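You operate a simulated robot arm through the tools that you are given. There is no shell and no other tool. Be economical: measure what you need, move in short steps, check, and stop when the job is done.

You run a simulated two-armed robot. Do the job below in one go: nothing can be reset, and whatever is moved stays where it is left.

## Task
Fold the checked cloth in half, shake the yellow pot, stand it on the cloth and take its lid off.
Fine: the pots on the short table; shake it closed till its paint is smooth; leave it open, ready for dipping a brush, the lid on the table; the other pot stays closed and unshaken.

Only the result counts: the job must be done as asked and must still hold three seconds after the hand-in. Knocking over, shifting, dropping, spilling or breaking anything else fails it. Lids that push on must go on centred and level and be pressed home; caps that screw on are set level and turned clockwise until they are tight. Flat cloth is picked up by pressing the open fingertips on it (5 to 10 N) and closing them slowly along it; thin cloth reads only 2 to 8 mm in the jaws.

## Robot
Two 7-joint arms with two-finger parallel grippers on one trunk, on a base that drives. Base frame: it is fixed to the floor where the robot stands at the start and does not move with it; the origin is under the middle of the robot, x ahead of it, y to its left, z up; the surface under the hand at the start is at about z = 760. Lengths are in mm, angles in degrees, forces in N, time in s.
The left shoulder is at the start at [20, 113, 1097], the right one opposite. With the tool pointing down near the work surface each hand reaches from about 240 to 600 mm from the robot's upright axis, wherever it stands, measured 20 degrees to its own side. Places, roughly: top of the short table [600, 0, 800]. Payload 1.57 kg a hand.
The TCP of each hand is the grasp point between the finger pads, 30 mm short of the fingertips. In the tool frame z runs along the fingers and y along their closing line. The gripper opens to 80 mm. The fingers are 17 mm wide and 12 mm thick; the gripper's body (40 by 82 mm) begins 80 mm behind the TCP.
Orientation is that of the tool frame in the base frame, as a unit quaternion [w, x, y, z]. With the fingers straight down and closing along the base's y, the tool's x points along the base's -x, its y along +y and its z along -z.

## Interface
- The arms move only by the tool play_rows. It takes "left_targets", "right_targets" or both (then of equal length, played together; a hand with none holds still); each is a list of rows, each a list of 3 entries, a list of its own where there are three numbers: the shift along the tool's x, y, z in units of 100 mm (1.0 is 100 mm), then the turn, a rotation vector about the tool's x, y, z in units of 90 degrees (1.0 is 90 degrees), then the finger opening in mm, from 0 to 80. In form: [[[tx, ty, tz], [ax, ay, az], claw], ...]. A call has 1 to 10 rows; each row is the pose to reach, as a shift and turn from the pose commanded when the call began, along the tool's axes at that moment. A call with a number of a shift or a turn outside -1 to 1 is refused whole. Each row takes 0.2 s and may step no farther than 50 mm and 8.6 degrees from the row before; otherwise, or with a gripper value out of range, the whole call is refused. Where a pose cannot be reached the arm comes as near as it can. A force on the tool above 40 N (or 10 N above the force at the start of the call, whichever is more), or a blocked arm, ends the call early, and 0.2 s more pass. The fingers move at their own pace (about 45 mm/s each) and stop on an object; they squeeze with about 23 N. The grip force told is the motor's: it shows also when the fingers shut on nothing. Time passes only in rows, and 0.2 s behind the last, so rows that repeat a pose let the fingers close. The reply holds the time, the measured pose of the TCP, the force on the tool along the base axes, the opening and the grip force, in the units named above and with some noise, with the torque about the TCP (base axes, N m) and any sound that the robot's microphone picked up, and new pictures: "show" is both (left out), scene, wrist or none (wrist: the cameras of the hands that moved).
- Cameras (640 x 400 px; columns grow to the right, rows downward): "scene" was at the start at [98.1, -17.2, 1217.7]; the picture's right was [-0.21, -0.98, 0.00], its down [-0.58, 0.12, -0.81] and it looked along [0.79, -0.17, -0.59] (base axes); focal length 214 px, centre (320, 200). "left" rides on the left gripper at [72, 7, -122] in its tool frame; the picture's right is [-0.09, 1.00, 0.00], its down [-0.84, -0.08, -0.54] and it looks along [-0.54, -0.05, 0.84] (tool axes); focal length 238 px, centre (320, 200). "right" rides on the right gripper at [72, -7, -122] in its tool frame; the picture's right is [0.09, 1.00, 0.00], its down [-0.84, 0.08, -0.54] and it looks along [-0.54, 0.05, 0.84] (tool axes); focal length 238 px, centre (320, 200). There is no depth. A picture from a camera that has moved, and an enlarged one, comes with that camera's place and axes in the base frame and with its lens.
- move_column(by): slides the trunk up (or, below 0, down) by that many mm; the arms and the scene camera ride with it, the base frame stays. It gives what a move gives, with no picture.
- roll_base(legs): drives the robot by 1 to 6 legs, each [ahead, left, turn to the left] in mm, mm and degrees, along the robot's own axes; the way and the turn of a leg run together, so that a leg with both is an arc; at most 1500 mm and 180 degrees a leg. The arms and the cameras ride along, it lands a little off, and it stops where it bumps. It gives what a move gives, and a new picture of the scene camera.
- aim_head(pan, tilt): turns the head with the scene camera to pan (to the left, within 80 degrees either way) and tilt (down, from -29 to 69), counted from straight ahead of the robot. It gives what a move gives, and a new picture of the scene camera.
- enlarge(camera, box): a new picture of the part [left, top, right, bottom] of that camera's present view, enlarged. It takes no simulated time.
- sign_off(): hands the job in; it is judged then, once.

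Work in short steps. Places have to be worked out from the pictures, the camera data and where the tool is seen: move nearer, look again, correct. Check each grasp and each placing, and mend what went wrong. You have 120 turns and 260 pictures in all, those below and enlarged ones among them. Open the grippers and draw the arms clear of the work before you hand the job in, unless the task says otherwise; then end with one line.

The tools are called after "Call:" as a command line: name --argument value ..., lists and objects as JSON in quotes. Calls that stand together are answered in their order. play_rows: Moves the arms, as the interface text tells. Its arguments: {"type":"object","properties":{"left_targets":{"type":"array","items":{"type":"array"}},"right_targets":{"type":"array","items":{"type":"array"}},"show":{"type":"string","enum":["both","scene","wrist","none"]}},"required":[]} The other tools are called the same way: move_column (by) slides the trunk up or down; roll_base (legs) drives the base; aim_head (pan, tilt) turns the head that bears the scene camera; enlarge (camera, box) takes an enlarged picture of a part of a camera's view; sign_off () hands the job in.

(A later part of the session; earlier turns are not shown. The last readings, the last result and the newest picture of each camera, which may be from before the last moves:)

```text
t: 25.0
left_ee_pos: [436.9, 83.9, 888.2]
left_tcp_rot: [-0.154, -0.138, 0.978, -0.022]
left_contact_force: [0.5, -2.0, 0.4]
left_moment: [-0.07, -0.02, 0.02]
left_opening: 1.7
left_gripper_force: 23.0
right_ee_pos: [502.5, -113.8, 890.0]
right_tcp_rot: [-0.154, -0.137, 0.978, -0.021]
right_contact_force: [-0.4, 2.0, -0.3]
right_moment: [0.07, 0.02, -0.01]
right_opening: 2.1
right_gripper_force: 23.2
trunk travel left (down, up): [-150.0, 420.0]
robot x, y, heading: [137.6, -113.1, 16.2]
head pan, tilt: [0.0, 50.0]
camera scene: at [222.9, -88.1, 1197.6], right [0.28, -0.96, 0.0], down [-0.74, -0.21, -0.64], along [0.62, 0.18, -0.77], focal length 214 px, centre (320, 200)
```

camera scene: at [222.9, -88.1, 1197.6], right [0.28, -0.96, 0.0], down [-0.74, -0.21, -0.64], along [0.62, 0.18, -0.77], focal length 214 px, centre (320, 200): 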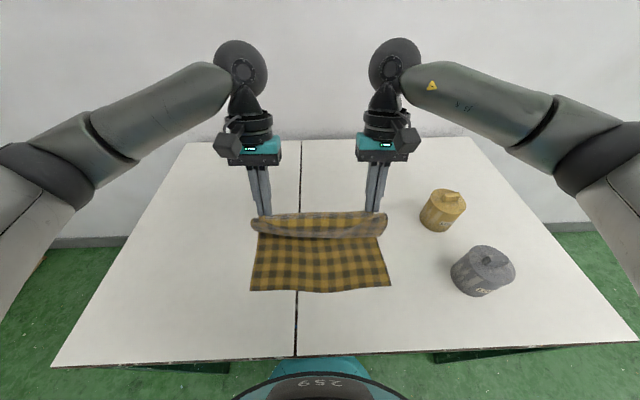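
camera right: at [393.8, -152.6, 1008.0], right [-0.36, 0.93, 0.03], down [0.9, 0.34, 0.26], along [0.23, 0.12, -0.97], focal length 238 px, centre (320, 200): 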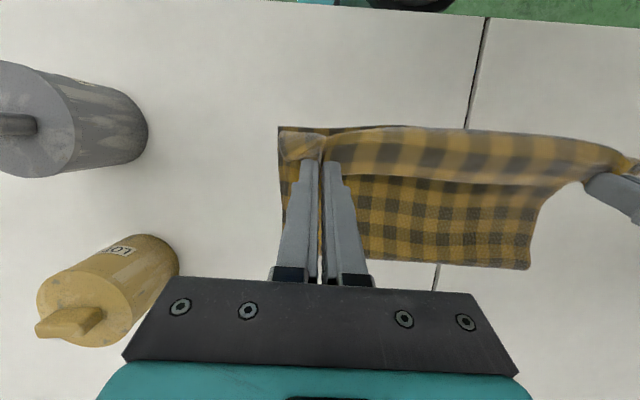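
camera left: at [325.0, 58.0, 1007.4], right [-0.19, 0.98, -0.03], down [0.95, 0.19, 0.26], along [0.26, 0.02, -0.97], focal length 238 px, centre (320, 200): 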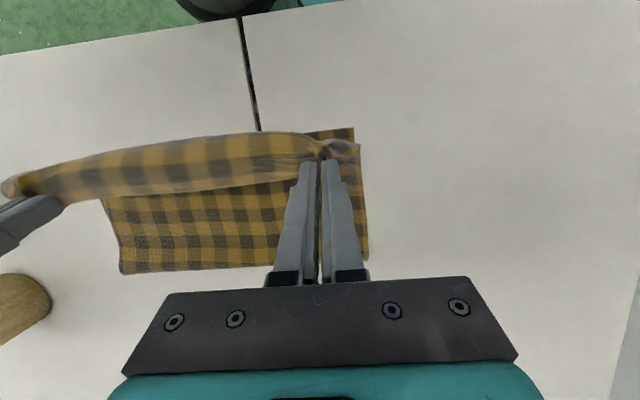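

Following the line well; continuing to the near edge.

Call:
play_rows --left_targets '[[[0.12, 0, 0.24], [0, 0, 0], 0], [[0.25, 0, 0.48], [0, 0, 0], 0], [[0.38, 0, 0.71], [0, 0, 0], 0], [[0.51, 0, 0.95], [0, 0, 0], 0]]' --right_targets '[[[0.12, 0, 0.24], [0, 0, 0], 0], [[0.25, 0, 0.48], [0, 0, 0], 0], [[0.38, 0, 0.71], [0, 0, 0], 0], [[0.51, 0, 0.95], [0, 0, 0], 0]]'

```text
t: 26.0
left_ee_pos: [362.5, 62.1, 815.6]
left_tcp_rot: [-0.154, -0.138, 0.978, -0.022]
left_contact_force: [-0.1, -2.4, 0.2]
left_moment: [-0.05, 0.0, 0.02]
left_opening: 1.7
left_gripper_force: 23.2
right_ee_pos: [426.6, -134.6, 815.9]
right_tcp_rot: [-0.156, -0.137, 0.978, -0.022]
right_contact_force: [-0.7, 0.7, 0.0]
right_moment: [-0.01, 0.01, -0.06]
right_opening: 2.2
right_gripper_force: 23.4
trunk travel left (down, up): [-150.0, 420.0]
robot x, y, heading: [137.2, -115.6, 15.9]
head pan, tilt: [0.0, 50.0]
camera scene: at [222.9, -88.1, 1197.6], right [0.28, -0.96, 0.0], down [-0.74, -0.21, -0.64], along [0.62, 0.18, -0.77], focal length 214 px, centre (320, 200)
camera right: at [400.3, -150.5, 954.3], right [-0.36, 0.93, 0.03], down [0.9, 0.34, 0.26], along [0.23, 0.12, -0.97], focal length 238 px, centre (320, 200)
camera left: at [331.4, 59.4, 953.6], right [-0.19, 0.98, -0.03], down [0.95, 0.19, 0.26], along [0.26, 0.02, -0.97], focal length 238 px, centre (320, 200)
```

scene: 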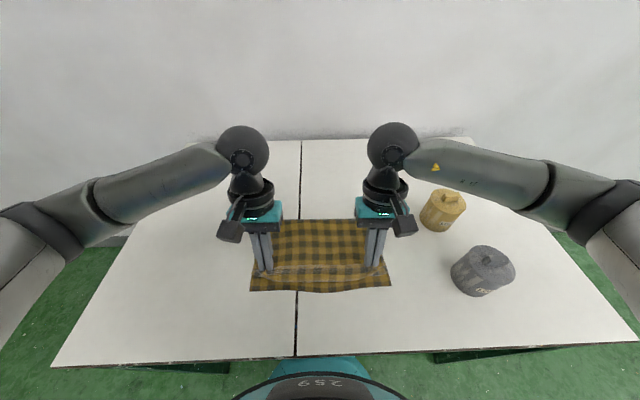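
right: 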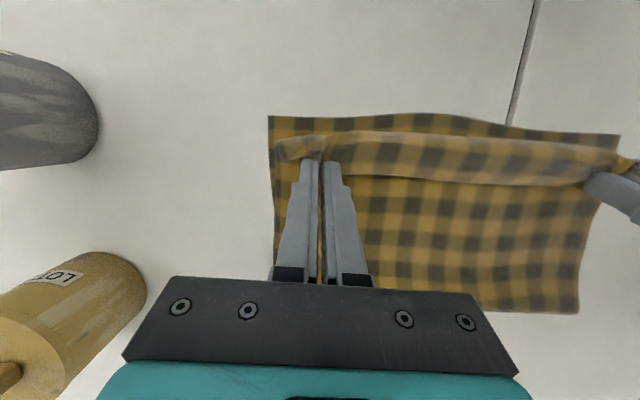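
left: 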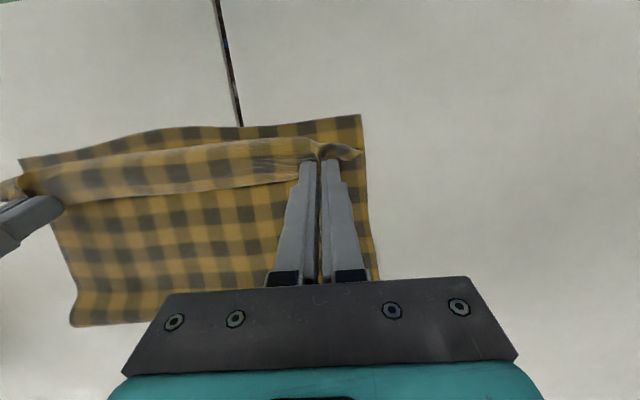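

Very good: crease ~395 and the free edge is about to land on the near edge. I set the edge down.

Call:
play_rows --left_targets '[[[0.06, 0, 0.13], [0, 0, 0], 0], [[0.12, 0, 0.26], [0, 0, 0], 0], [[0.12, 0, 0.285], [0, 0, 0], 0]]' --right_targets '[[[0.06, 0, 0.13], [0, 0, 0], 0], [[0.12, 0, 0.26], [0, 0, 0], 0], [[0.12, 0, 0.285], [0, 0, 0], 0]]'

```text
t: 26.8
left_ee_pos: [344.4, 57.4, 793.9]
left_tcp_rot: [-0.152, -0.139, 0.978, -0.023]
left_contact_force: [4.2, 1.1, 23.5]
left_moment: [0.0, -0.09, -0.01]
left_opening: 1.9
left_gripper_force: 23.5
right_ee_pos: [410.4, -140.3, 793.2]
right_tcp_rot: [-0.153, -0.137, 0.978, -0.02]
right_contact_force: [3.8, 1.0, 18.3]
right_moment: [-0.05, -0.14, -0.01]
right_opening: 2.1
right_gripper_force: 23.1
trunk travel left (down, up): [-150.0, 420.0]
robot x, y, heading: [136.9, -115.1, 16.0]
head pan, tilt: [0.0, 50.0]
camera scene: at [222.4, -88.2, 1198.2], right [0.28, -0.96, 0.0], down [-0.74, -0.21, -0.64], along [0.62, 0.18, -0.77], focal length 214 px, centre (320, 200)
camera right: at [381.4, -155.6, 932.4], right [-0.36, 0.93, 0.03], down [0.9, 0.34, 0.26], along [0.23, 0.12, -0.96], focal length 238 px, centre (320, 200)
camera left: at [312.7, 54.6, 932.4], right [-0.19, 0.98, -0.03], down [0.95, 0.19, 0.26], along [0.26, 0.02, -0.96], focal length 238 px, centre (320, 200)
```

scene: 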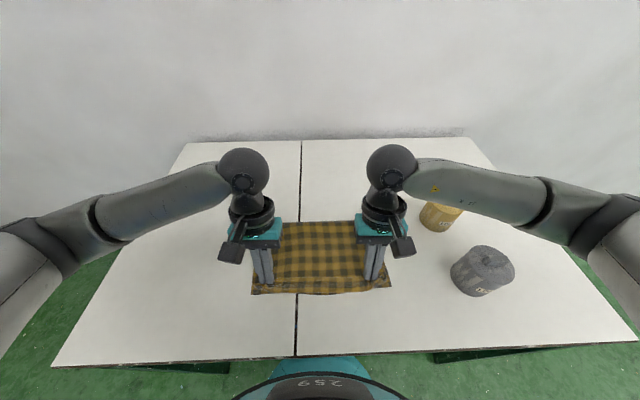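
right: 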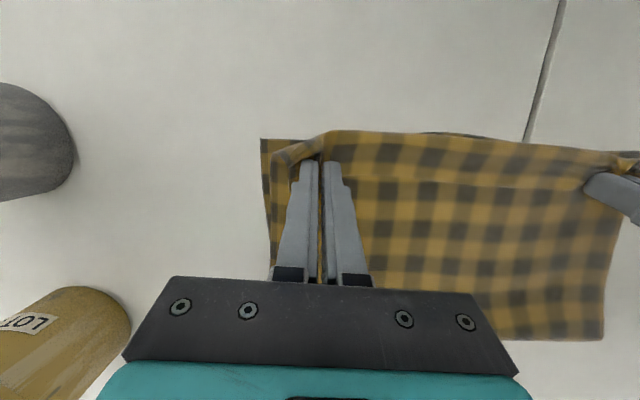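
left: 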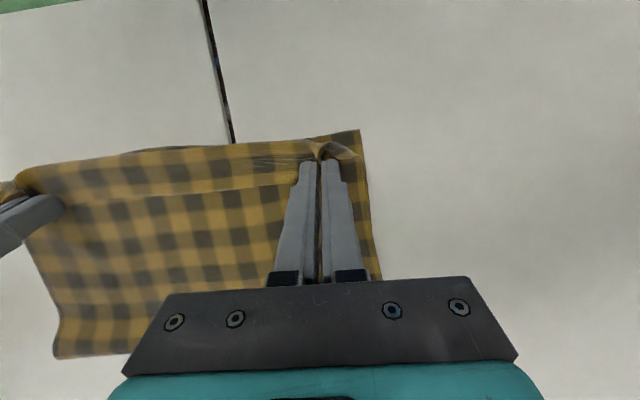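

Down at ~20 N. I lift 4 mm, spread the hands 8 mm outward to take out the gathering, set down lightly and then open slowly so the cloth spreads.

Call:
play_rows --left_targets '[[[0, 0, -0.05], [0, 0, 0], 0], [[0, 0.08, -0.05], [0, 0, 0], 0], [[0, 0.08, -0.03], [0, 0, 0], 0]]' --right_targets '[[[0, 0, -0.05], [0, 0, 0], 0], [[0, -0.08, -0.05], [0, 0, 0], 0], [[0, -0.08, -0.03], [0, 0, 0], 0]]' --show "none"

```text
t: 27.6
left_ee_pos: [343.9, 61.1, 794.8]
left_tcp_rot: [-0.154, -0.137, 0.978, -0.025]
left_contact_force: [7.0, -18.4, 3.9]
left_moment: [-0.52, -0.14, 0.28]
left_opening: 1.9
left_gripper_force: 23.2
right_ee_pos: [411.8, -146.4, 794.3]
right_tcp_rot: [-0.155, -0.14, 0.978, -0.018]
right_contact_force: [-6.0, 17.9, -0.2]
right_moment: [0.46, 0.16, -0.28]
right_opening: 2.2
right_gripper_force: 23.1
trunk travel left (down, up): [-150.0, 420.0]
robot x, y, heading: [134.9, -113.3, 16.0]
head pan, tilt: [0.0, 50.0]
```

Now taut across (18 N). I ease back 4 mm and open slowly under light pressure.

Call:
play_rows --left_targets '[[[0, -0.04, 0.005], [0, 0, 0], 0], [[0, -0.04, 0.005], [0, 0, 0], 4], [[0, -0.04, 0.005], [0, 0, 0], 8], [[0, -0.04, 0.005], [0, 0, 0], 13], [[0, -0.04, 0.005], [0, 0, 0], 18], [[0, -0.04, 0.005], [0, 0, 0], 23], [[0, -0.04, 0.005], [0, 0, 0], 28], [[0, -0.04, 0.005], [0, 0, 0], 32]]' --right_targets '[[[0, 0.04, 0.005], [0, 0, 0], 0], [[0, 0.04, 0.005], [0, 0, 0], 4], [[0, 0.04, 0.005], [0, 0, 0], 8], [[0, 0.04, 0.005], [0, 0, 0], 13], [[0, 0.04, 0.005], [0, 0, 0], 18], [[0, 0.04, 0.005], [0, 0, 0], 23], [[0, 0.04, 0.005], [0, 0, 0], 28], [[0, 0.04, 0.005], [0, 0, 0], 32]]'

```text
t: 29.4
left_ee_pos: [343.1, 60.7, 795.1]
left_tcp_rot: [-0.155, -0.139, 0.978, -0.021]
left_contact_force: [-1.0, 2.4, 9.2]
left_moment: [-0.13, -0.04, 0.02]
left_opening: 29.7
left_gripper_force: 0.0
right_ee_pos: [410.4, -144.3, 794.1]
right_tcp_rot: [-0.155, -0.137, 0.978, -0.022]
right_contact_force: [0.3, 0.9, 1.4]
right_moment: [0.01, 0.01, 0.02]
right_opening: 31.5
right_gripper_force: 0.0
trunk travel left (down, up): [-150.0, 420.0]
robot x, y, heading: [136.5, -110.6, 16.2]
head pan, tilt: [0.0, 50.0]
camera scene: at [222.6, -88.0, 1197.6], right [0.28, -0.96, 0.0], down [-0.74, -0.21, -0.64], along [0.62, 0.18, -0.77], focal length 214 px, centre (320, 200)
camera right: at [383.4, -159.3, 933.4], right [-0.36, 0.93, 0.03], down [0.9, 0.34, 0.26], along [0.23, 0.12, -0.97], focal length 238 px, centre (320, 200)
camera left: at [312.0, 58.2, 932.8], right [-0.19, 0.98, -0.03], down [0.95, 0.19, 0.26], along [0.26, 0.02, -0.97], focal length 238 px, centre (320, 200)
```

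scene: 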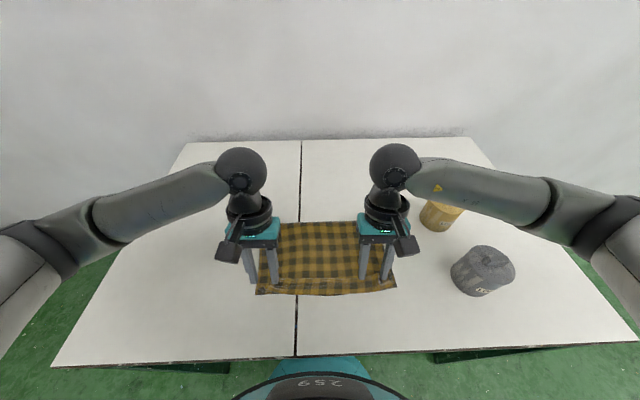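
right: 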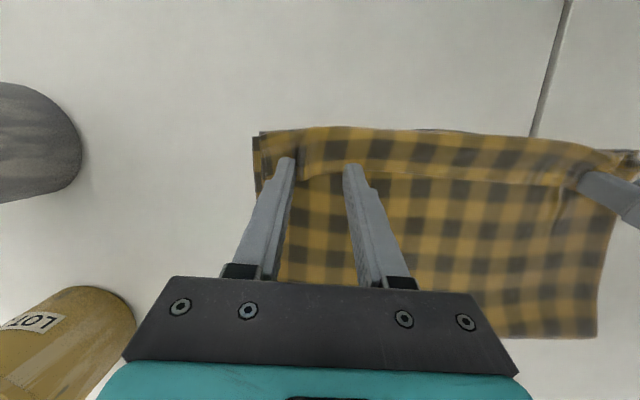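
left: 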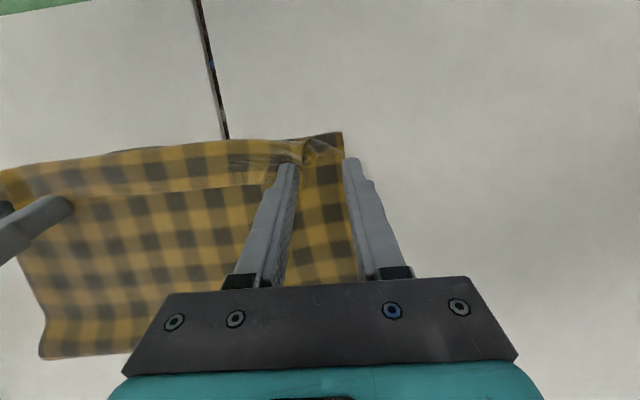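

Released. I lift both hands straight up and back to inspect the fold.

Call:
play_rows --left_targets '[[[0, 0, -0.1], [0, 0, 0], 35], [[-0.05, 0, -0.4], [0, 0, 0], 40], [[-0.15, 0.2, -0.8], [0, -0.05, 0], 40], [[-0.25, 0.6, -0.95], [0, -0.1, 0], 40]]' --right_targets '[[[0, 0, -0.1], [0, 0, 0], 35], [[-0.05, 0, -0.4], [0, 0, 0], 40], [[-0.15, 0, -0.8], [0, -0.05, 0], 40], [[-0.25, 0, -0.99], [0, -0.1, 0], 40]]'

Call:
enlarge --camera "scene" --box '[230, 200, 420, 310]'

```text
t: 30.4
left_ee_pos: [376.4, 132.6, 876.3]
left_tcp_rot: [-0.077, -0.139, 0.987, -0.011]
left_contact_force: [0.6, 0.1, -0.8]
left_moment: [0.03, 0.01, 0.01]
left_opening: 40.0
left_gripper_force: 0.0
right_ee_pos: [463.7, -128.6, 879.0]
right_tcp_rot: [-0.078, -0.139, 0.987, -0.011]
right_contact_force: [-0.5, -0.7, 0.8]
right_moment: [-0.01, -0.01, 0.01]
right_opening: 40.1
right_gripper_force: 0.1
trunk travel left (down, up): [-150.0, 420.0]
robot x, y, heading: [135.6, -114.1, 15.9]
head pan, tilt: [0.0, 50.0]
camera scene: at [222.7, -87.8, 1197.6], right [0.28, -0.96, 0.0], down [-0.74, -0.21, -0.64], along [0.62, 0.18, -0.77], focal length 214 px, centre (320, 200)
camera right: at [415.5, -149.8, 1012.8], right [-0.36, 0.93, 0.02], down [0.85, 0.33, 0.41], along [0.37, 0.16, -0.91], focal length 238 px, centre (320, 200)
camera left: at [325.7, 124.5, 1009.2], right [-0.19, 0.98, -0.01], down [0.9, 0.18, 0.41], along [0.4, 0.06, -0.91], focal length 238 px, centre (320, 200)
```

scene: 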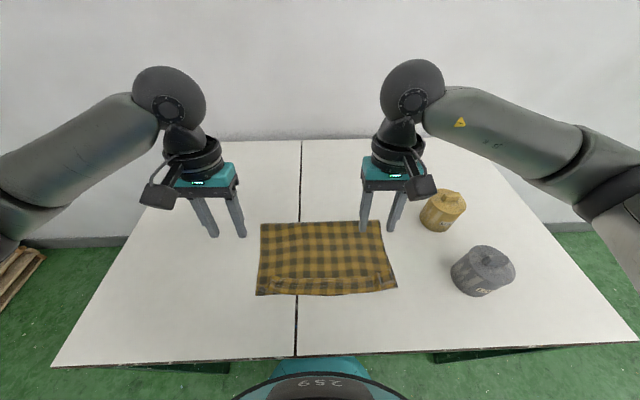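
right: 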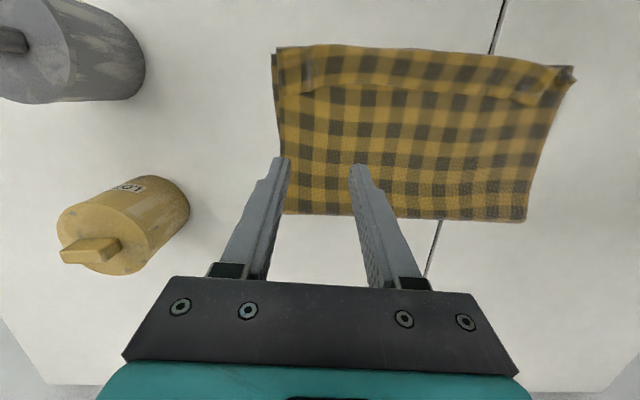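
left: 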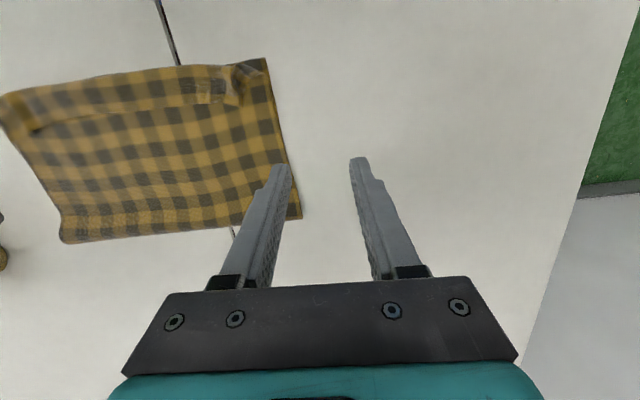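

```text
3.37 times, centred on (325, 255) of scene
camera zoom: at [222.7, -87.8, 1197.6], right [0.28, -0.96, 0.0], down [-0.74, -0.21, -0.64], along [0.62, 0.18, -0.77], focal length 722 px, centre (303, 15)
```

zoom: 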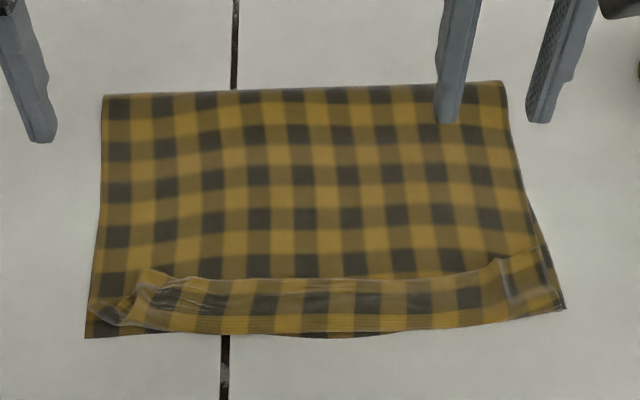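

The fold looks close, but there's a strip along the near edge that may be a pleat or a turned-back hem. I look closer.

Call:
enlarge --camera "right" --box '[260, 30, 420, 130]'

Call:
enlarge --camera "left" --box '[0, 40, 300, 240]'

Call:
enlarge --camera "scene" --box '[345, 260, 405, 300]'

```text
4.00 times, centred on (340, 80) of right
camera zoom: at [415.5, -149.8, 1012.8], right [-0.36, 0.93, 0.02], down [0.85, 0.33, 0.41], along [0.37, 0.16, -0.91], focal length 953 px, centre (240, 680)
```

zoom: 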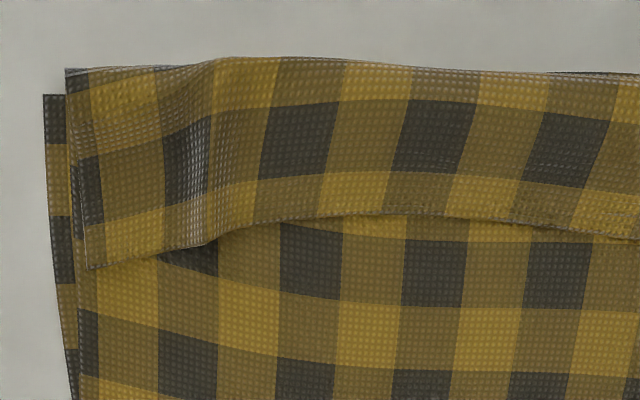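

```text
2.00 times, centred on (150, 140) of left
camera zoom: at [325.7, 124.5, 1009.2], right [-0.19, 0.98, -0.01], down [0.9, 0.18, 0.41], along [0.4, 0.06, -0.91], focal length 477 px, centre (660, 320)
```

zoom: 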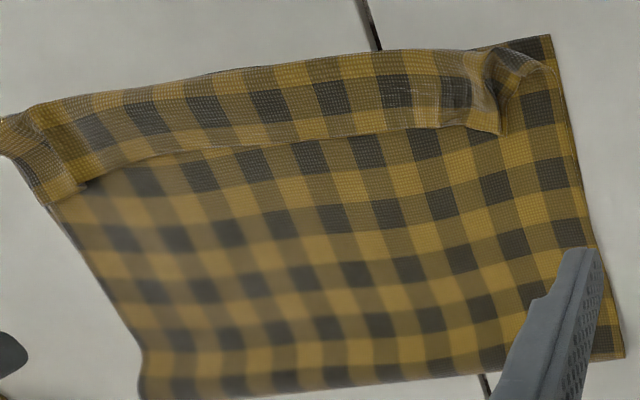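

```text
10.00 times, centred on (375, 280) of scene
camera zoom: at [222.7, -87.8, 1197.6], right [0.28, -0.96, 0.0], down [-0.74, -0.21, -0.64], along [0.62, 0.18, -0.77], focal length 2145 px, centre (-230, -600)
```

zoom: 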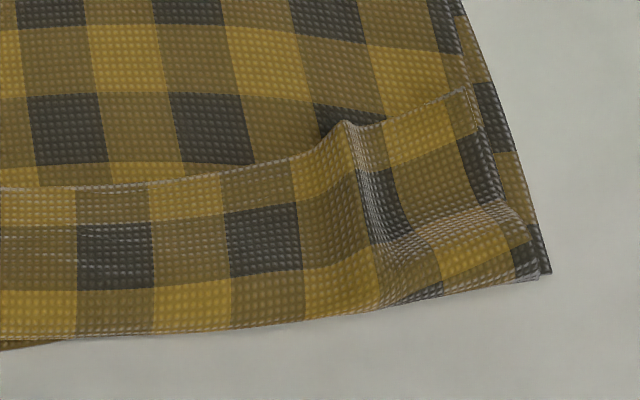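

The hem is turned back by ~38 mm because the crease settled short (~383 instead of ~408). I'll re-pinch that upturned hem near both ends, lift over the middle again and lay it down properly; first hover over it.

Call:
play_rows --left_targets '[[[0.1, -0.24, 0.1], [0, 0, 0], 30], [[0.2, -0.48, 0.3], [0, 0, 0], 30], [[0.3, -0.72, 0.5], [0, 0, 0], 30], [[0.4, -0.95, 0.71], [0, 0, 0], 30]]' --right_targets '[[[0.1, -0.03, 0.2], [0, 0, 0], 30], [[0.2, -0.06, 0.4], [0, 0, 0], 30], [[0.3, -0.09, 0.6], [0, 0, 0], 30], [[0.41, -0.115, 0.74], [0, 0, 0], 30]]'

```text
t: 31.4
left_ee_pos: [355.8, 27.3, 812.1]
left_tcp_rot: [-0.077, -0.14, 0.987, -0.011]
left_contact_force: [-0.5, 0.0, 0.0]
left_moment: [0.03, -0.02, -0.01]
left_opening: 30.0
left_gripper_force: 0.1
right_ee_pos: [416.7, -153.5, 814.0]
right_tcp_rot: [-0.077, -0.139, 0.987, -0.01]
right_contact_force: [0.1, -0.3, 0.2]
right_moment: [0.0, -0.02, -0.02]
right_opening: 30.2
right_gripper_force: 0.1
trunk travel left (down, up): [-150.0, 420.0]
robot x, y, heading: [139.4, -114.4, 16.0]
head pan, tilt: [0.0, 50.0]
camera scene: at [223.0, -88.2, 1197.6], right [0.28, -0.96, 0.0], down [-0.74, -0.21, -0.64], along [0.62, 0.18, -0.77], focal length 214 px, centre (320, 200)
camera right: at [368.9, -175.1, 946.6], right [-0.36, 0.93, 0.01], down [0.85, 0.33, 0.4], along [0.37, 0.16, -0.91], focal length 238 px, centre (320, 200)
camera left: at [303.5, 18.7, 944.2], right [-0.19, 0.98, -0.01], down [0.9, 0.18, 0.41], along [0.4, 0.06, -0.91], focal length 238 px, centre (320, 200)
```

scene: 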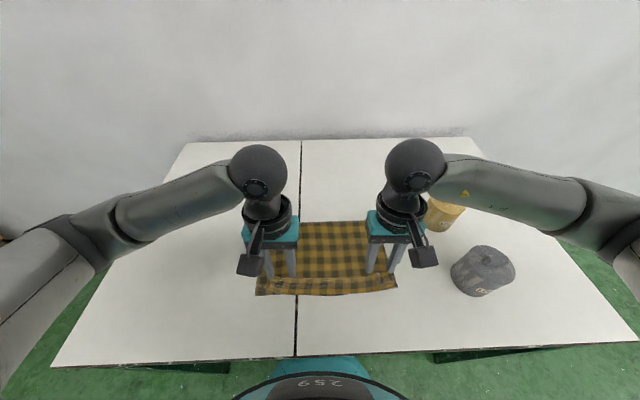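
right: 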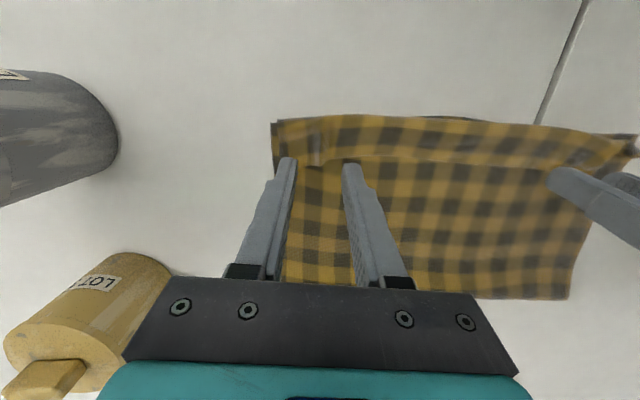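
left: 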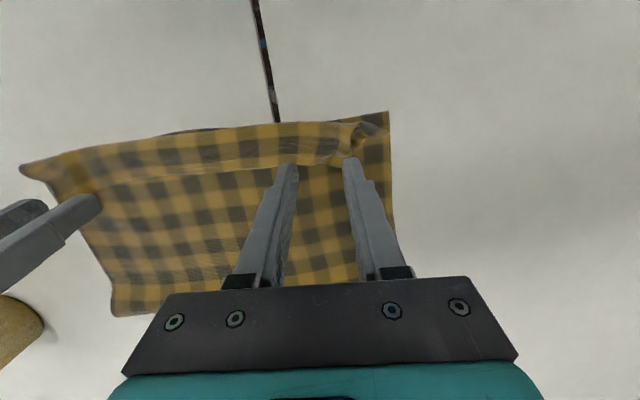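

The hem's free edge is at s≈244 left, 255 right; I move the tips ~9 mm inside it and creep down to touch.

Call:
play_rows --left_targets '[[[0.067, 0, 0.12], [0, 0, 0], 30], [[0.067, 0, 0.16], [0, 0, 0], 30], [[0.067, 0, 0.18], [0, 0, 0], 30]]' --right_targets '[[[0.054, 0, 0.14], [0, 0, 0], 30], [[0.054, 0, 0.18], [0, 0, 0], 30], [[0.054, 0, 0.2], [0, 0, 0], 30]]' --show "none"

```text
t: 32.2
left_ee_pos: [346.0, 25.5, 795.1]
left_tcp_rot: [-0.078, -0.14, 0.987, -0.011]
left_contact_force: [-0.2, 0.6, 1.7]
left_moment: [0.02, 0.0, 0.02]
left_opening: 30.0
left_gripper_force: 0.0
right_ee_pos: [408.1, -156.9, 794.2]
right_tcp_rot: [-0.078, -0.139, 0.987, -0.01]
right_contact_force: [-1.2, -0.5, 0.8]
right_moment: [-0.03, 0.01, 0.01]
right_opening: 30.3
right_gripper_force: 0.0
trunk travel left (down, up): [-150.0, 420.0]
robot x, y, heading: [136.7, -113.4, 16.1]
head pan, tilt: [0.0, 50.0]
```

Just touching. I press a bit more and check the force.

Call:
play_rows --left_targets '[[[0, 0, 0.015], [0, 0, 0], 30], [[0, 0, 0.022], [0, 0, 0], 30]]' --right_targets '[[[0, 0, 0.015], [0, 0, 0], 30], [[0, 0, 0.022], [0, 0, 0], 30]]' --show "none"

```text
t: 32.8
left_ee_pos: [346.5, 25.2, 794.6]
left_tcp_rot: [-0.077, -0.14, 0.987, -0.012]
left_contact_force: [0.0, 1.2, 6.5]
left_moment: [0.17, -0.01, -0.04]
left_opening: 30.3
left_gripper_force: 0.7
right_ee_pos: [409.2, -156.0, 794.1]
right_tcp_rot: [-0.076, -0.139, 0.987, -0.011]
right_contact_force: [1.3, -0.3, 16.8]
right_moment: [-0.39, -0.19, 0.04]
right_opening: 30.3
right_gripper_force: 0.6
trunk travel left (down, up): [-150.0, 420.0]
robot x, y, heading: [137.1, -112.7, 16.2]
head pan, tilt: [0.0, 50.0]
```

Left 6.5 N, right 17 N; I relax the right by 0.8 mm and close both slowly.

Call:
play_rows --left_targets '[[[0, 0, 0], [0, 0, 0], 27], [[0, 0, 0], [0, 0, 0], 24], [[0, 0, 0], [0, 0, 0], 21], [[0, 0, 0], [0, 0, 0], 18], [[0, 0, 0], [0, 0, 0], 15], [[0, 0, 0], [0, 0, 0], 12], [[0, 0, 0], [0, 0, 0], 9], [[0, 0, 0], [0, 0, 0], 6], [[0, 0, 0], [0, 0, 0], 3], [[0, 0, 0], [0, 0, 0], 0]]' --right_targets '[[[0, 0, -0.008], [0, 0, 0], 27], [[0, 0, -0.008], [0, 0, 0], 24], [[0, 0, -0.008], [0, 0, 0], 21], [[0, 0, -0.008], [0, 0, 0], 18], [[0, 0, -0.008], [0, 0, 0], 15], [[0, 0, -0.008], [0, 0, 0], 12], [[0, 0, -0.008], [0, 0, 0], 9], [[0, 0, -0.008], [0, 0, 0], 6], [[0, 0, -0.008], [0, 0, 0], 3], [[0, 0, -0.008], [0, 0, 0], 0]]'

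```text
t: 35.0
left_ee_pos: [345.9, 24.1, 794.9]
left_tcp_rot: [-0.077, -0.139, 0.987, -0.012]
left_contact_force: [1.9, -2.7, 12.7]
left_moment: [0.03, -0.07, 0.05]
left_opening: 2.2
left_gripper_force: 23.2
right_ee_pos: [406.7, -157.0, 793.8]
right_tcp_rot: [-0.077, -0.138, 0.987, -0.01]
right_contact_force: [-0.3, 0.5, 18.7]
right_moment: [-0.15, -0.06, -0.01]
right_opening: 2.6
right_gripper_force: 21.9
trunk travel left (down, up): [-150.0, 420.0]
robot x, y, heading: [136.6, -111.8, 15.9]
head pan, tilt: [0.0, 50.0]
camera scene: at [222.0, -88.5, 1197.7], right [0.28, -0.96, 0.0], down [-0.74, -0.21, -0.64], along [0.62, 0.18, -0.77], focal length 214 px, centre (320, 200)
camera right: at [359.6, -178.0, 926.1], right [-0.36, 0.93, 0.02], down [0.85, 0.32, 0.41], along [0.37, 0.16, -0.91], focal length 238 px, centre (320, 200)
camera left: at [293.9, 15.8, 925.9], right [-0.19, 0.98, -0.02], down [0.9, 0.18, 0.41], along [0.4, 0.06, -0.91], focal length 238 px, centre (320, 200)
```

scene: 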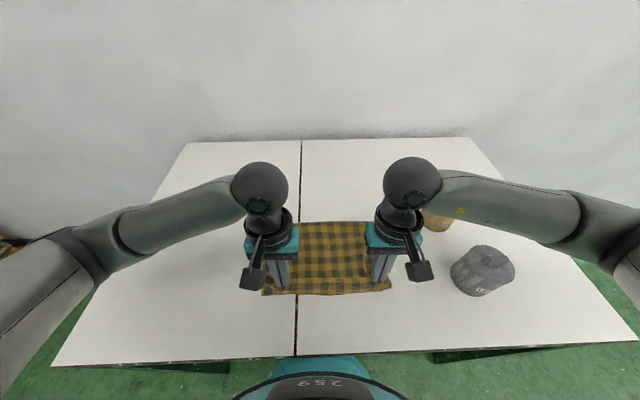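
right: 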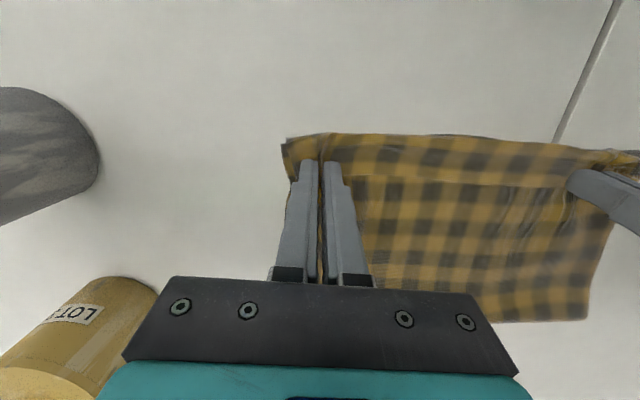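
left: 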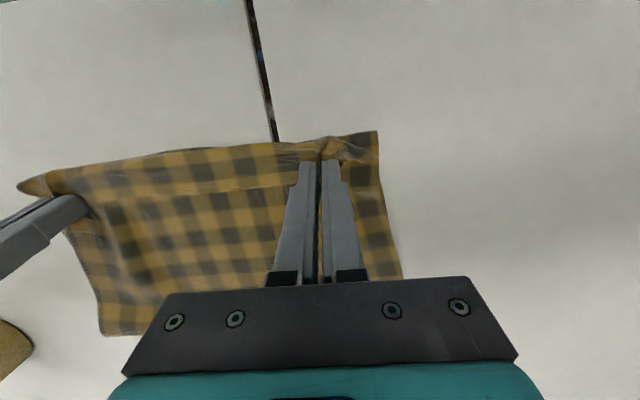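

Closed at 2.2 and 2.6 mm. I lift 60 mm up and slightly outward to see which layers come along.

Call:
play_rows --left_targets '[[[-0.05, 0, -0.2], [0, 0, 0], 0], [[-0.15, 0, -0.4], [0, 0, 0], 0], [[-0.25, 0, -0.65], [0, 0, 0], 0]]' --right_targets '[[[-0.05, 0, -0.2], [0, 0, 0], 0], [[-0.15, 0, -0.4], [0, 0, 0], 0], [[-0.25, 0, -0.65], [0, 0, 0], 0]]'

```text
t: 35.8
left_ee_pos: [379.1, 34.8, 854.6]
left_tcp_rot: [-0.078, -0.14, 0.987, -0.011]
left_contact_force: [0.9, -3.9, -0.5]
left_moment: [-0.16, -0.05, 0.0]
left_opening: 2.1
left_gripper_force: 23.0
right_ee_pos: [441.3, -147.4, 853.7]
right_tcp_rot: [-0.079, -0.139, 0.987, -0.01]
right_contact_force: [-0.5, 4.5, 0.0]
right_moment: [0.15, 0.05, -0.04]
right_opening: 2.6
right_gripper_force: 22.8
trunk travel left (down, up): [-150.0, 420.0]
robot x, y, heading: [134.7, -111.3, 16.0]
head pan, tilt: [0.0, 50.0]
camera scene: at [223.0, -88.0, 1197.5], right [0.28, -0.96, 0.0], down [-0.74, -0.21, -0.64], along [0.62, 0.18, -0.77], focal length 214 px, centre (320, 200)
camera right: at [394.3, -167.9, 986.7], right [-0.36, 0.93, 0.02], down [0.86, 0.33, 0.4], along [0.37, 0.16, -0.91], focal length 238 px, centre (320, 200)
camera left: at [326.9, 25.9, 986.2], right [-0.19, 0.98, -0.01], down [0.9, 0.18, 0.4], along [0.4, 0.06, -0.91], focal length 238 px, centre (320, 200)
```

scene: 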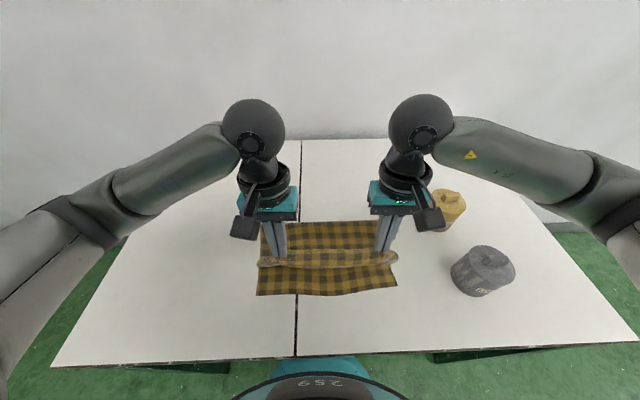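
right: 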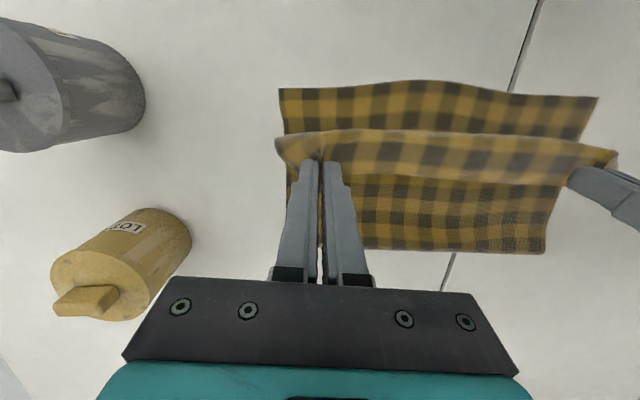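
left: 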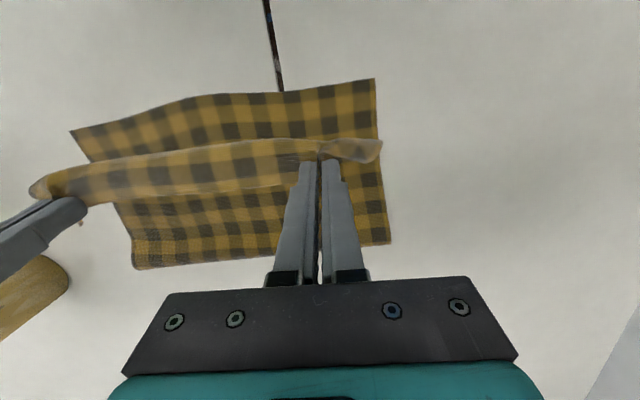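

Only the hem layer came up, the bottom stays flat. I lift it over the middle line to full height.

Call:
play_rows --left_targets '[[[-0.2, 0, -0.23], [0, 0, 0], 0], [[-0.4, 0, -0.46], [0, 0, 0], 0], [[-0.6, 0, -0.7], [0, 0, 0], 0]]' --right_targets '[[[-0.2, 0, -0.23], [0, 0, 0], 0], [[-0.4, 0, -0.46], [0, 0, 0], 0], [[-0.6, 0, -0.7], [0, 0, 0], 0]]' --show "none"

Call:
play_rows --left_targets '[[[-0.2, 0, -0.23], [0, 0, 0], 0], [[-0.4, 0, -0.46], [0, 0, 0], 0], [[-0.6, 0, -0.72], [0, 0, 0], 0], [[-0.6, 0, -0.72], [0, 0, 0], 0]]' --right_targets '[[[-0.2, 0, -0.23], [0, 0, 0], 0], [[-0.4, 0, -0.46], [0, 0, 0], 0], [[-0.6, 0, -0.72], [0, 0, 0], 0], [[-0.6, 0, -0.72], [0, 0, 0], 0]]'

Call:
enlarge --camera "scene" --box '[230, 150, 420, 310]'

```text
t: 36.6
left_ee_pos: [447.0, 54.1, 914.6]
left_tcp_rot: [-0.078, -0.14, 0.987, -0.012]
left_contact_force: [1.9, -4.4, -0.5]
left_moment: [-0.16, -0.05, 0.01]
left_opening: 2.1
left_gripper_force: 22.9
right_ee_pos: [510.4, -128.3, 912.3]
right_tcp_rot: [-0.079, -0.139, 0.987, -0.01]
right_contact_force: [-2.6, 5.7, -0.4]
right_moment: [0.14, 0.09, -0.01]
right_opening: 2.5
right_gripper_force: 23.3
trunk travel left (down, up): [-150.0, 420.0]
robot x, y, heading: [138.5, -111.7, 16.2]
head pan, tilt: [0.0, 50.0]
```

```text
t: 37.6
left_ee_pos: [514.8, 72.8, 975.4]
left_tcp_rot: [-0.078, -0.139, 0.987, -0.011]
left_contact_force: [2.3, -4.8, -0.3]
left_moment: [-0.13, -0.05, 0.03]
left_opening: 1.8
left_gripper_force: 23.1
right_ee_pos: [579.8, -107.5, 975.7]
right_tcp_rot: [-0.078, -0.139, 0.987, -0.01]
right_contact_force: [-1.5, 6.1, 1.2]
right_moment: [0.16, 0.02, -0.04]
right_opening: 2.6
right_gripper_force: 22.8
trunk travel left (down, up): [-150.0, 420.0]
robot x, y, heading: [136.7, -111.6, 15.9]
head pan, tilt: [0.0, 50.0]
camera scene: at [223.0, -88.0, 1197.5], right [0.28, -0.96, 0.0], down [-0.74, -0.21, -0.64], along [0.62, 0.18, -0.77], focal length 214 px, centre (320, 200)
camera right: at [531.2, -129.4, 1107.9], right [-0.36, 0.93, 0.02], down [0.85, 0.33, 0.4], along [0.37, 0.16, -0.91], focal length 238 px, centre (320, 200)
camera left: at [463.5, 64.8, 1107.2], right [-0.19, 0.98, -0.02], down [0.9, 0.18, 0.4], along [0.4, 0.06, -0.91], focal length 238 px, centre (320, 200)
```

scene: 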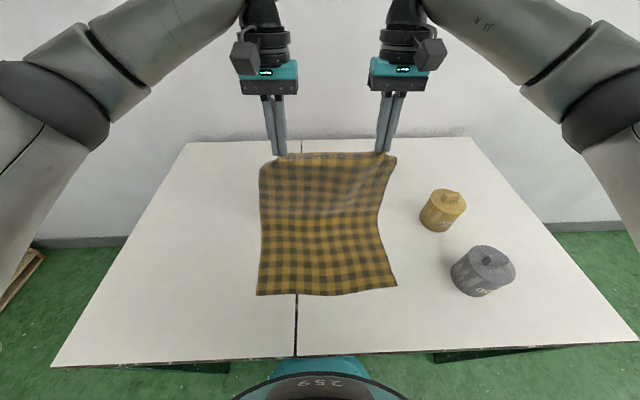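
right: 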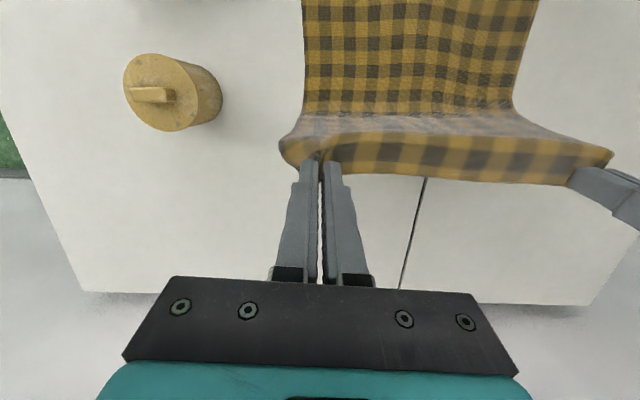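
left: 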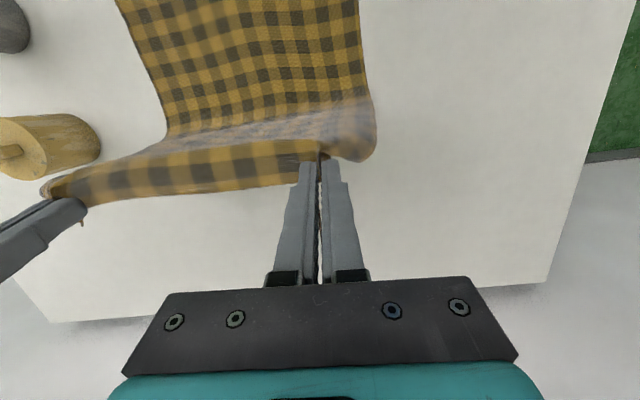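

```text
2.50 times, centred on (325, 230) of scene
camera zoom: at [223.0, -88.0, 1197.5], right [0.28, -0.96, 0.0], down [-0.74, -0.21, -0.64], along [0.62, 0.18, -0.77], focal length 536 px, centre (308, 125)
```

zoom: 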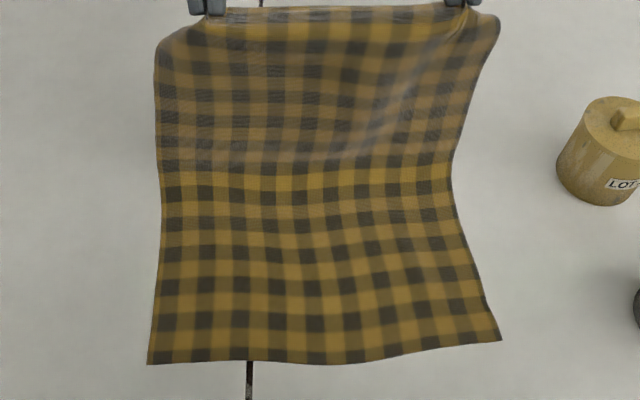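

Cloth retensioned again. This time I lower steeply first to leave slack, then draw the hem toward me at low height so the layer is pulled flat from behind rather than bunching at the front.

Call:
play_rows --left_targets '[[[-0.125, 0, 0.021], [0, 0, 0], 0], [[-0.093, 0, 0.27], [0, 0, 0], 0], [[0, 0, 0.506], [0, 0, 0], 0], [[0.085, 0, 0.742], [0, 0, 0], 0], [[0.17, 0, 0.979], [0, 0, 0], 0]]' --right_targets '[[[-0.125, 0, 0.021], [0, 0, 0], 0], [[-0.093, 0, 0.27], [0, 0, 0], 0], [[0, 0, 0.506], [0, 0, 0], 0], [[0.085, 0, 0.742], [0, 0, 0], 0], [[0.17, 0, 0.979], [0, 0, 0], 0]]' --show "scene"

Call:
play_rows --left_targets '[[[0.065, 0, 0.16], [0, 0, 0], 0], [[0.131, 0, 0.324], [0, 0, 0], 0], [[0.25, 0, 0.37], [0, 0, 0], 0], [[0.369, 0, 0.423], [0, 0, 0], 0], [[0.49, 0, 0.47], [0, 0, 0], 0], [[0.608, 0, 0.511], [0, 0, 0], 0]]' --right_targets '[[[0.065, 0, 0.16], [0, 0, 0], 0], [[0.131, 0, 0.324], [0, 0, 0], 0], [[0.25, 0, 0.37], [0, 0, 0], 0], [[0.369, 0, 0.423], [0, 0, 0], 0], [[0.49, 0, 0.47], [0, 0, 0], 0], [[0.608, 0, 0.511], [0, 0, 0], 0]]'

```text
t: 38.8
left_ee_pos: [484.4, 63.6, 879.9]
left_tcp_rot: [-0.077, -0.14, 0.987, -0.01]
left_contact_force: [0.6, -4.6, 0.3]
left_moment: [-0.09, -0.04, 0.04]
left_opening: 2.2
left_gripper_force: 22.7
right_ee_pos: [547.6, -116.5, 881.8]
right_tcp_rot: [-0.077, -0.139, 0.987, -0.011]
right_contact_force: [-0.8, 3.1, 0.4]
right_moment: [0.11, 0.08, 0.01]
right_opening: 2.5
right_gripper_force: 22.7
trunk travel left (down, up): [-150.0, 420.0]
robot x, y, heading: [136.2, -113.2, 16.1]
head pan, tilt: [0.0, 50.0]
camera scene: at [222.9, -88.1, 1197.6], right [0.28, -0.96, 0.0], down [-0.74, -0.21, -0.64], along [0.62, 0.18, -0.77], focal length 214 px, centre (320, 200)
```

scene: 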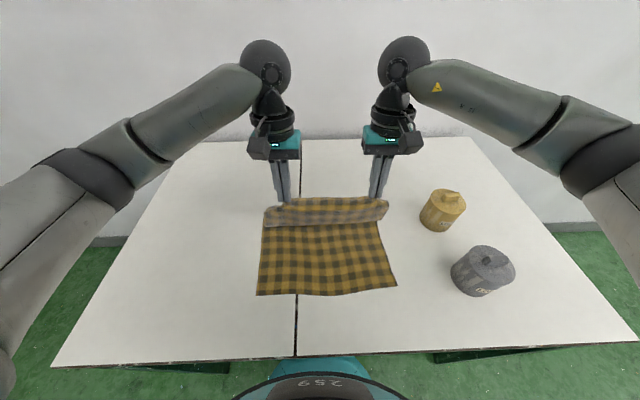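

```text
t: 40.2
left_ee_pos: [418.6, 44.9, 840.3]
left_tcp_rot: [-0.078, -0.14, 0.987, -0.012]
left_contact_force: [0.8, -5.0, -0.4]
left_moment: [-0.09, -0.04, 0.03]
left_opening: 1.9
left_gripper_force: 22.9
right_ee_pos: [480.2, -135.8, 840.6]
right_tcp_rot: [-0.078, -0.138, 0.987, -0.01]
right_contact_force: [-1.0, 4.4, 0.4]
right_moment: [0.11, 0.06, -0.01]
right_opening: 2.6
right_gripper_force: 23.2
trunk travel left (down, up): [-150.0, 420.0]
robot x, y, heading: [139.5, -109.8, 15.9]
head pan, tilt: [0.0, 50.0]
camera scene: at [222.9, -88.1, 1197.6], right [0.28, -0.96, 0.0], down [-0.74, -0.21, -0.64], along [0.62, 0.18, -0.77], focal length 214 px, centre (320, 200)
camera right: at [432.9, -157.1, 972.8], right [-0.36, 0.93, 0.02], down [0.85, 0.32, 0.41], along [0.37, 0.16, -0.91], focal length 238 px, centre (320, 200)
camera left: at [366.9, 36.9, 972.5], right [-0.19, 0.98, -0.01], down [0.9, 0.18, 0.4], along [0.4, 0.06, -0.91], focal length 238 px, centre (320, 200)
```

scene: 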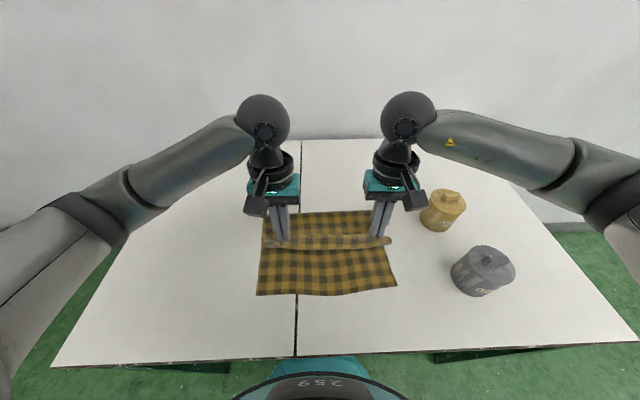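
right: 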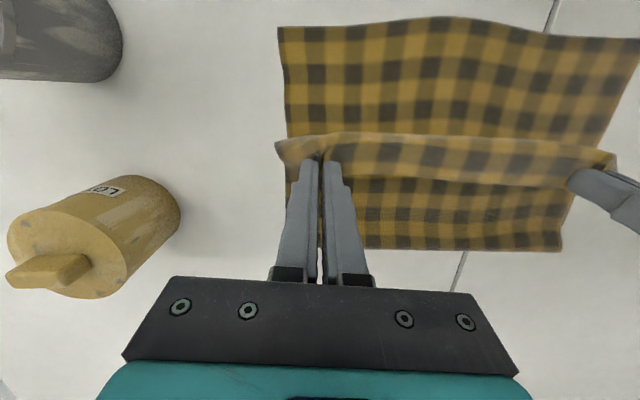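
left: 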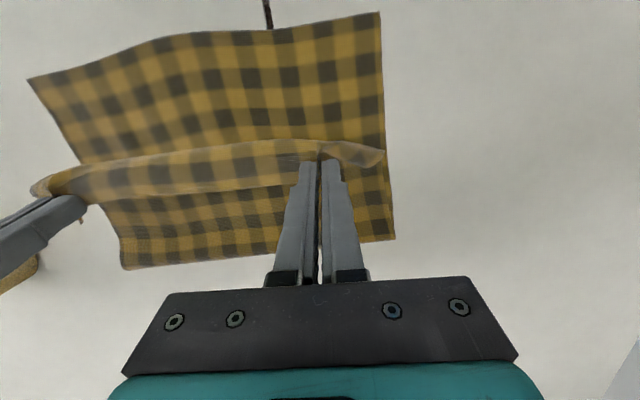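

Crease now sits at ~415, just where wanted. I draw the hem the rest of the way and lower it onto the near edge.

Call:
play_rows --left_targets '[[[0.19, 0, 0.081], [0, 0, 0], 0], [[0.376, 0, 0.181], [0, 0, 0], 0], [[0.539, 0, 0.308], [0, 0, 0], 0], [[0.639, 0, 0.42], [0, 0, 0], 0], [[0.666, 0, 0.5], [0, 0, 0], 0]]' --right_targets '[[[0.19, 0, 0.081], [0, 0, 0], 0], [[0.376, 0, 0.181], [0, 0, 0], 0], [[0.539, 0, 0.308], [0, 0, 0], 0], [[0.639, 0, 0.42], [0, 0, 0], 0], [[0.666, 0, 0.5], [0, 0, 0], 0]]'

```text
t: 41.4
left_ee_pos: [347.7, 25.5, 801.2]
left_tcp_rot: [-0.076, -0.14, 0.987, -0.011]
left_contact_force: [1.2, -5.0, 0.0]
left_moment: [-0.08, -0.04, 0.0]
left_opening: 1.9
left_gripper_force: 23.5
right_ee_pos: [411.3, -156.5, 800.6]
right_tcp_rot: [-0.078, -0.139, 0.987, -0.011]
right_contact_force: [-1.5, 4.1, 0.2]
right_moment: [0.14, 0.05, -0.04]
right_opening: 2.1
right_gripper_force: 22.7
trunk travel left (down, up): [-150.0, 420.0]
robot x, y, heading: [133.6, -115.4, 16.0]
head pan, tilt: [0.0, 50.0]
camera scene: at [223.0, -88.0, 1197.6], right [0.28, -0.96, 0.0], down [-0.74, -0.21, -0.64], along [0.62, 0.18, -0.77], focal length 214 px, centre (320, 200)
camera right: at [361.7, -177.4, 933.4], right [-0.36, 0.93, 0.02], down [0.85, 0.33, 0.4], along [0.37, 0.16, -0.91], focal length 238 px, centre (320, 200)
camera left: at [296.0, 16.8, 933.9], right [-0.19, 0.98, -0.02], down [0.9, 0.18, 0.41], along [0.4, 0.06, -0.91], focal length 238 px, centre (320, 200)
```

scene: 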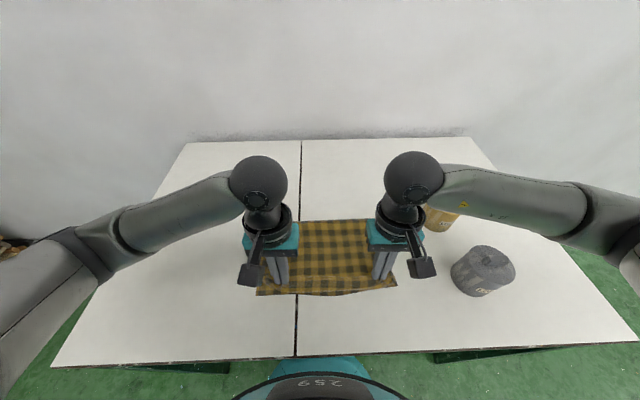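
right: 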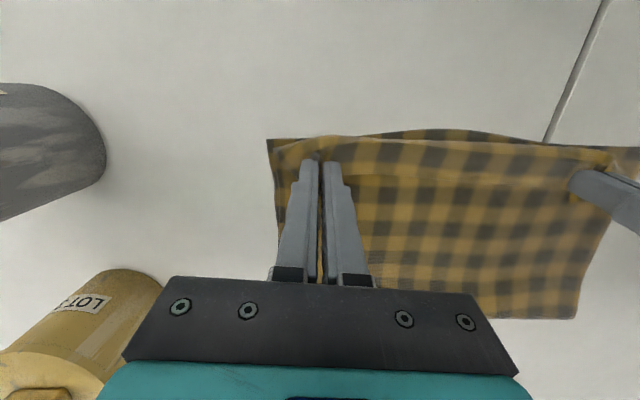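
left: 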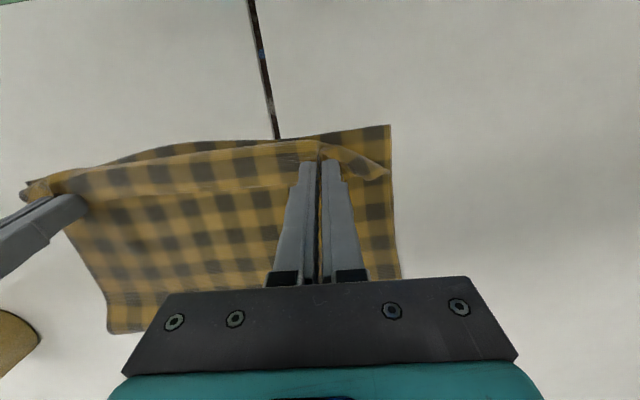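

The crease likely settled near 395 again (earlier view was of a raised loop). I release here, lift off and look before deciding.

Call:
play_rows --left_targets '[[[0, 0, 0.03], [0, 0, 0], 0], [[0, 0, 0.03], [0, 0, 0], 6], [[0, 0, 0.03], [0, 0, 0], 14], [[0, 0, 0.03], [0, 0, 0], 24], [[0, 0, -0.1], [0, 0, 0], 34], [[-0.1, 0.1, -0.5], [0, 0, 0], 34], [[-0.3, 0.4, -0.8], [0, 0, 0], 34], [[-0.5, 0.7, -0.95], [0, 0, 0], 34]]' --right_targets '[[[0, 0, 0.03], [0, 0, 0], 0], [[0, 0, 0.03], [0, 0, 0], 6], [[0, 0, 0.03], [0, 0, 0], 14], [[0, 0, 0.03], [0, 0, 0], 24], [[0, 0, -0.1], [0, 0, 0], 34], [[-0.1, -0.05, -0.5], [0, 0, 0], 34], [[-0.3, -0.05, -0.8], [0, 0, 0], 34], [[-0.6, -0.05, -0.95], [0, 0, 0], 34]]' --show "none"

Call:
enlarge --camera "scene" --box '[230, 200, 420, 310]'

```text
t: 43.2
left_ee_pos: [389.7, 110.6, 886.9]
left_tcp_rot: [-0.077, -0.139, 0.987, -0.012]
left_contact_force: [0.7, 0.5, 0.4]
left_moment: [-0.01, 0.03, 0.02]
left_opening: 33.8
left_gripper_force: 0.1
right_ee_pos: [484.1, -140.3, 886.5]
right_tcp_rot: [-0.078, -0.139, 0.987, -0.01]
right_contact_force: [-0.3, -0.3, 0.4]
right_moment: [0.0, 0.03, -0.01]
right_opening: 34.0
right_gripper_force: 0.0
trunk travel left (down, up): [-150.0, 420.0]
robot x, y, heading: [134.3, -111.4, 16.1]
head pan, tilt: [0.0, 50.0]
```

```text
3.37 times, centred on (325, 255) of scene
camera zoom: at [223.0, -87.7, 1197.5], right [0.28, -0.96, 0.0], down [-0.74, -0.21, -0.64], along [0.62, 0.18, -0.77], focal length 722 px, centre (303, 15)
```

zoom: 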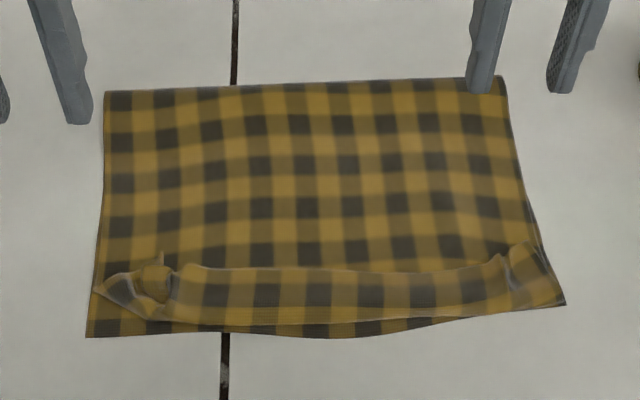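

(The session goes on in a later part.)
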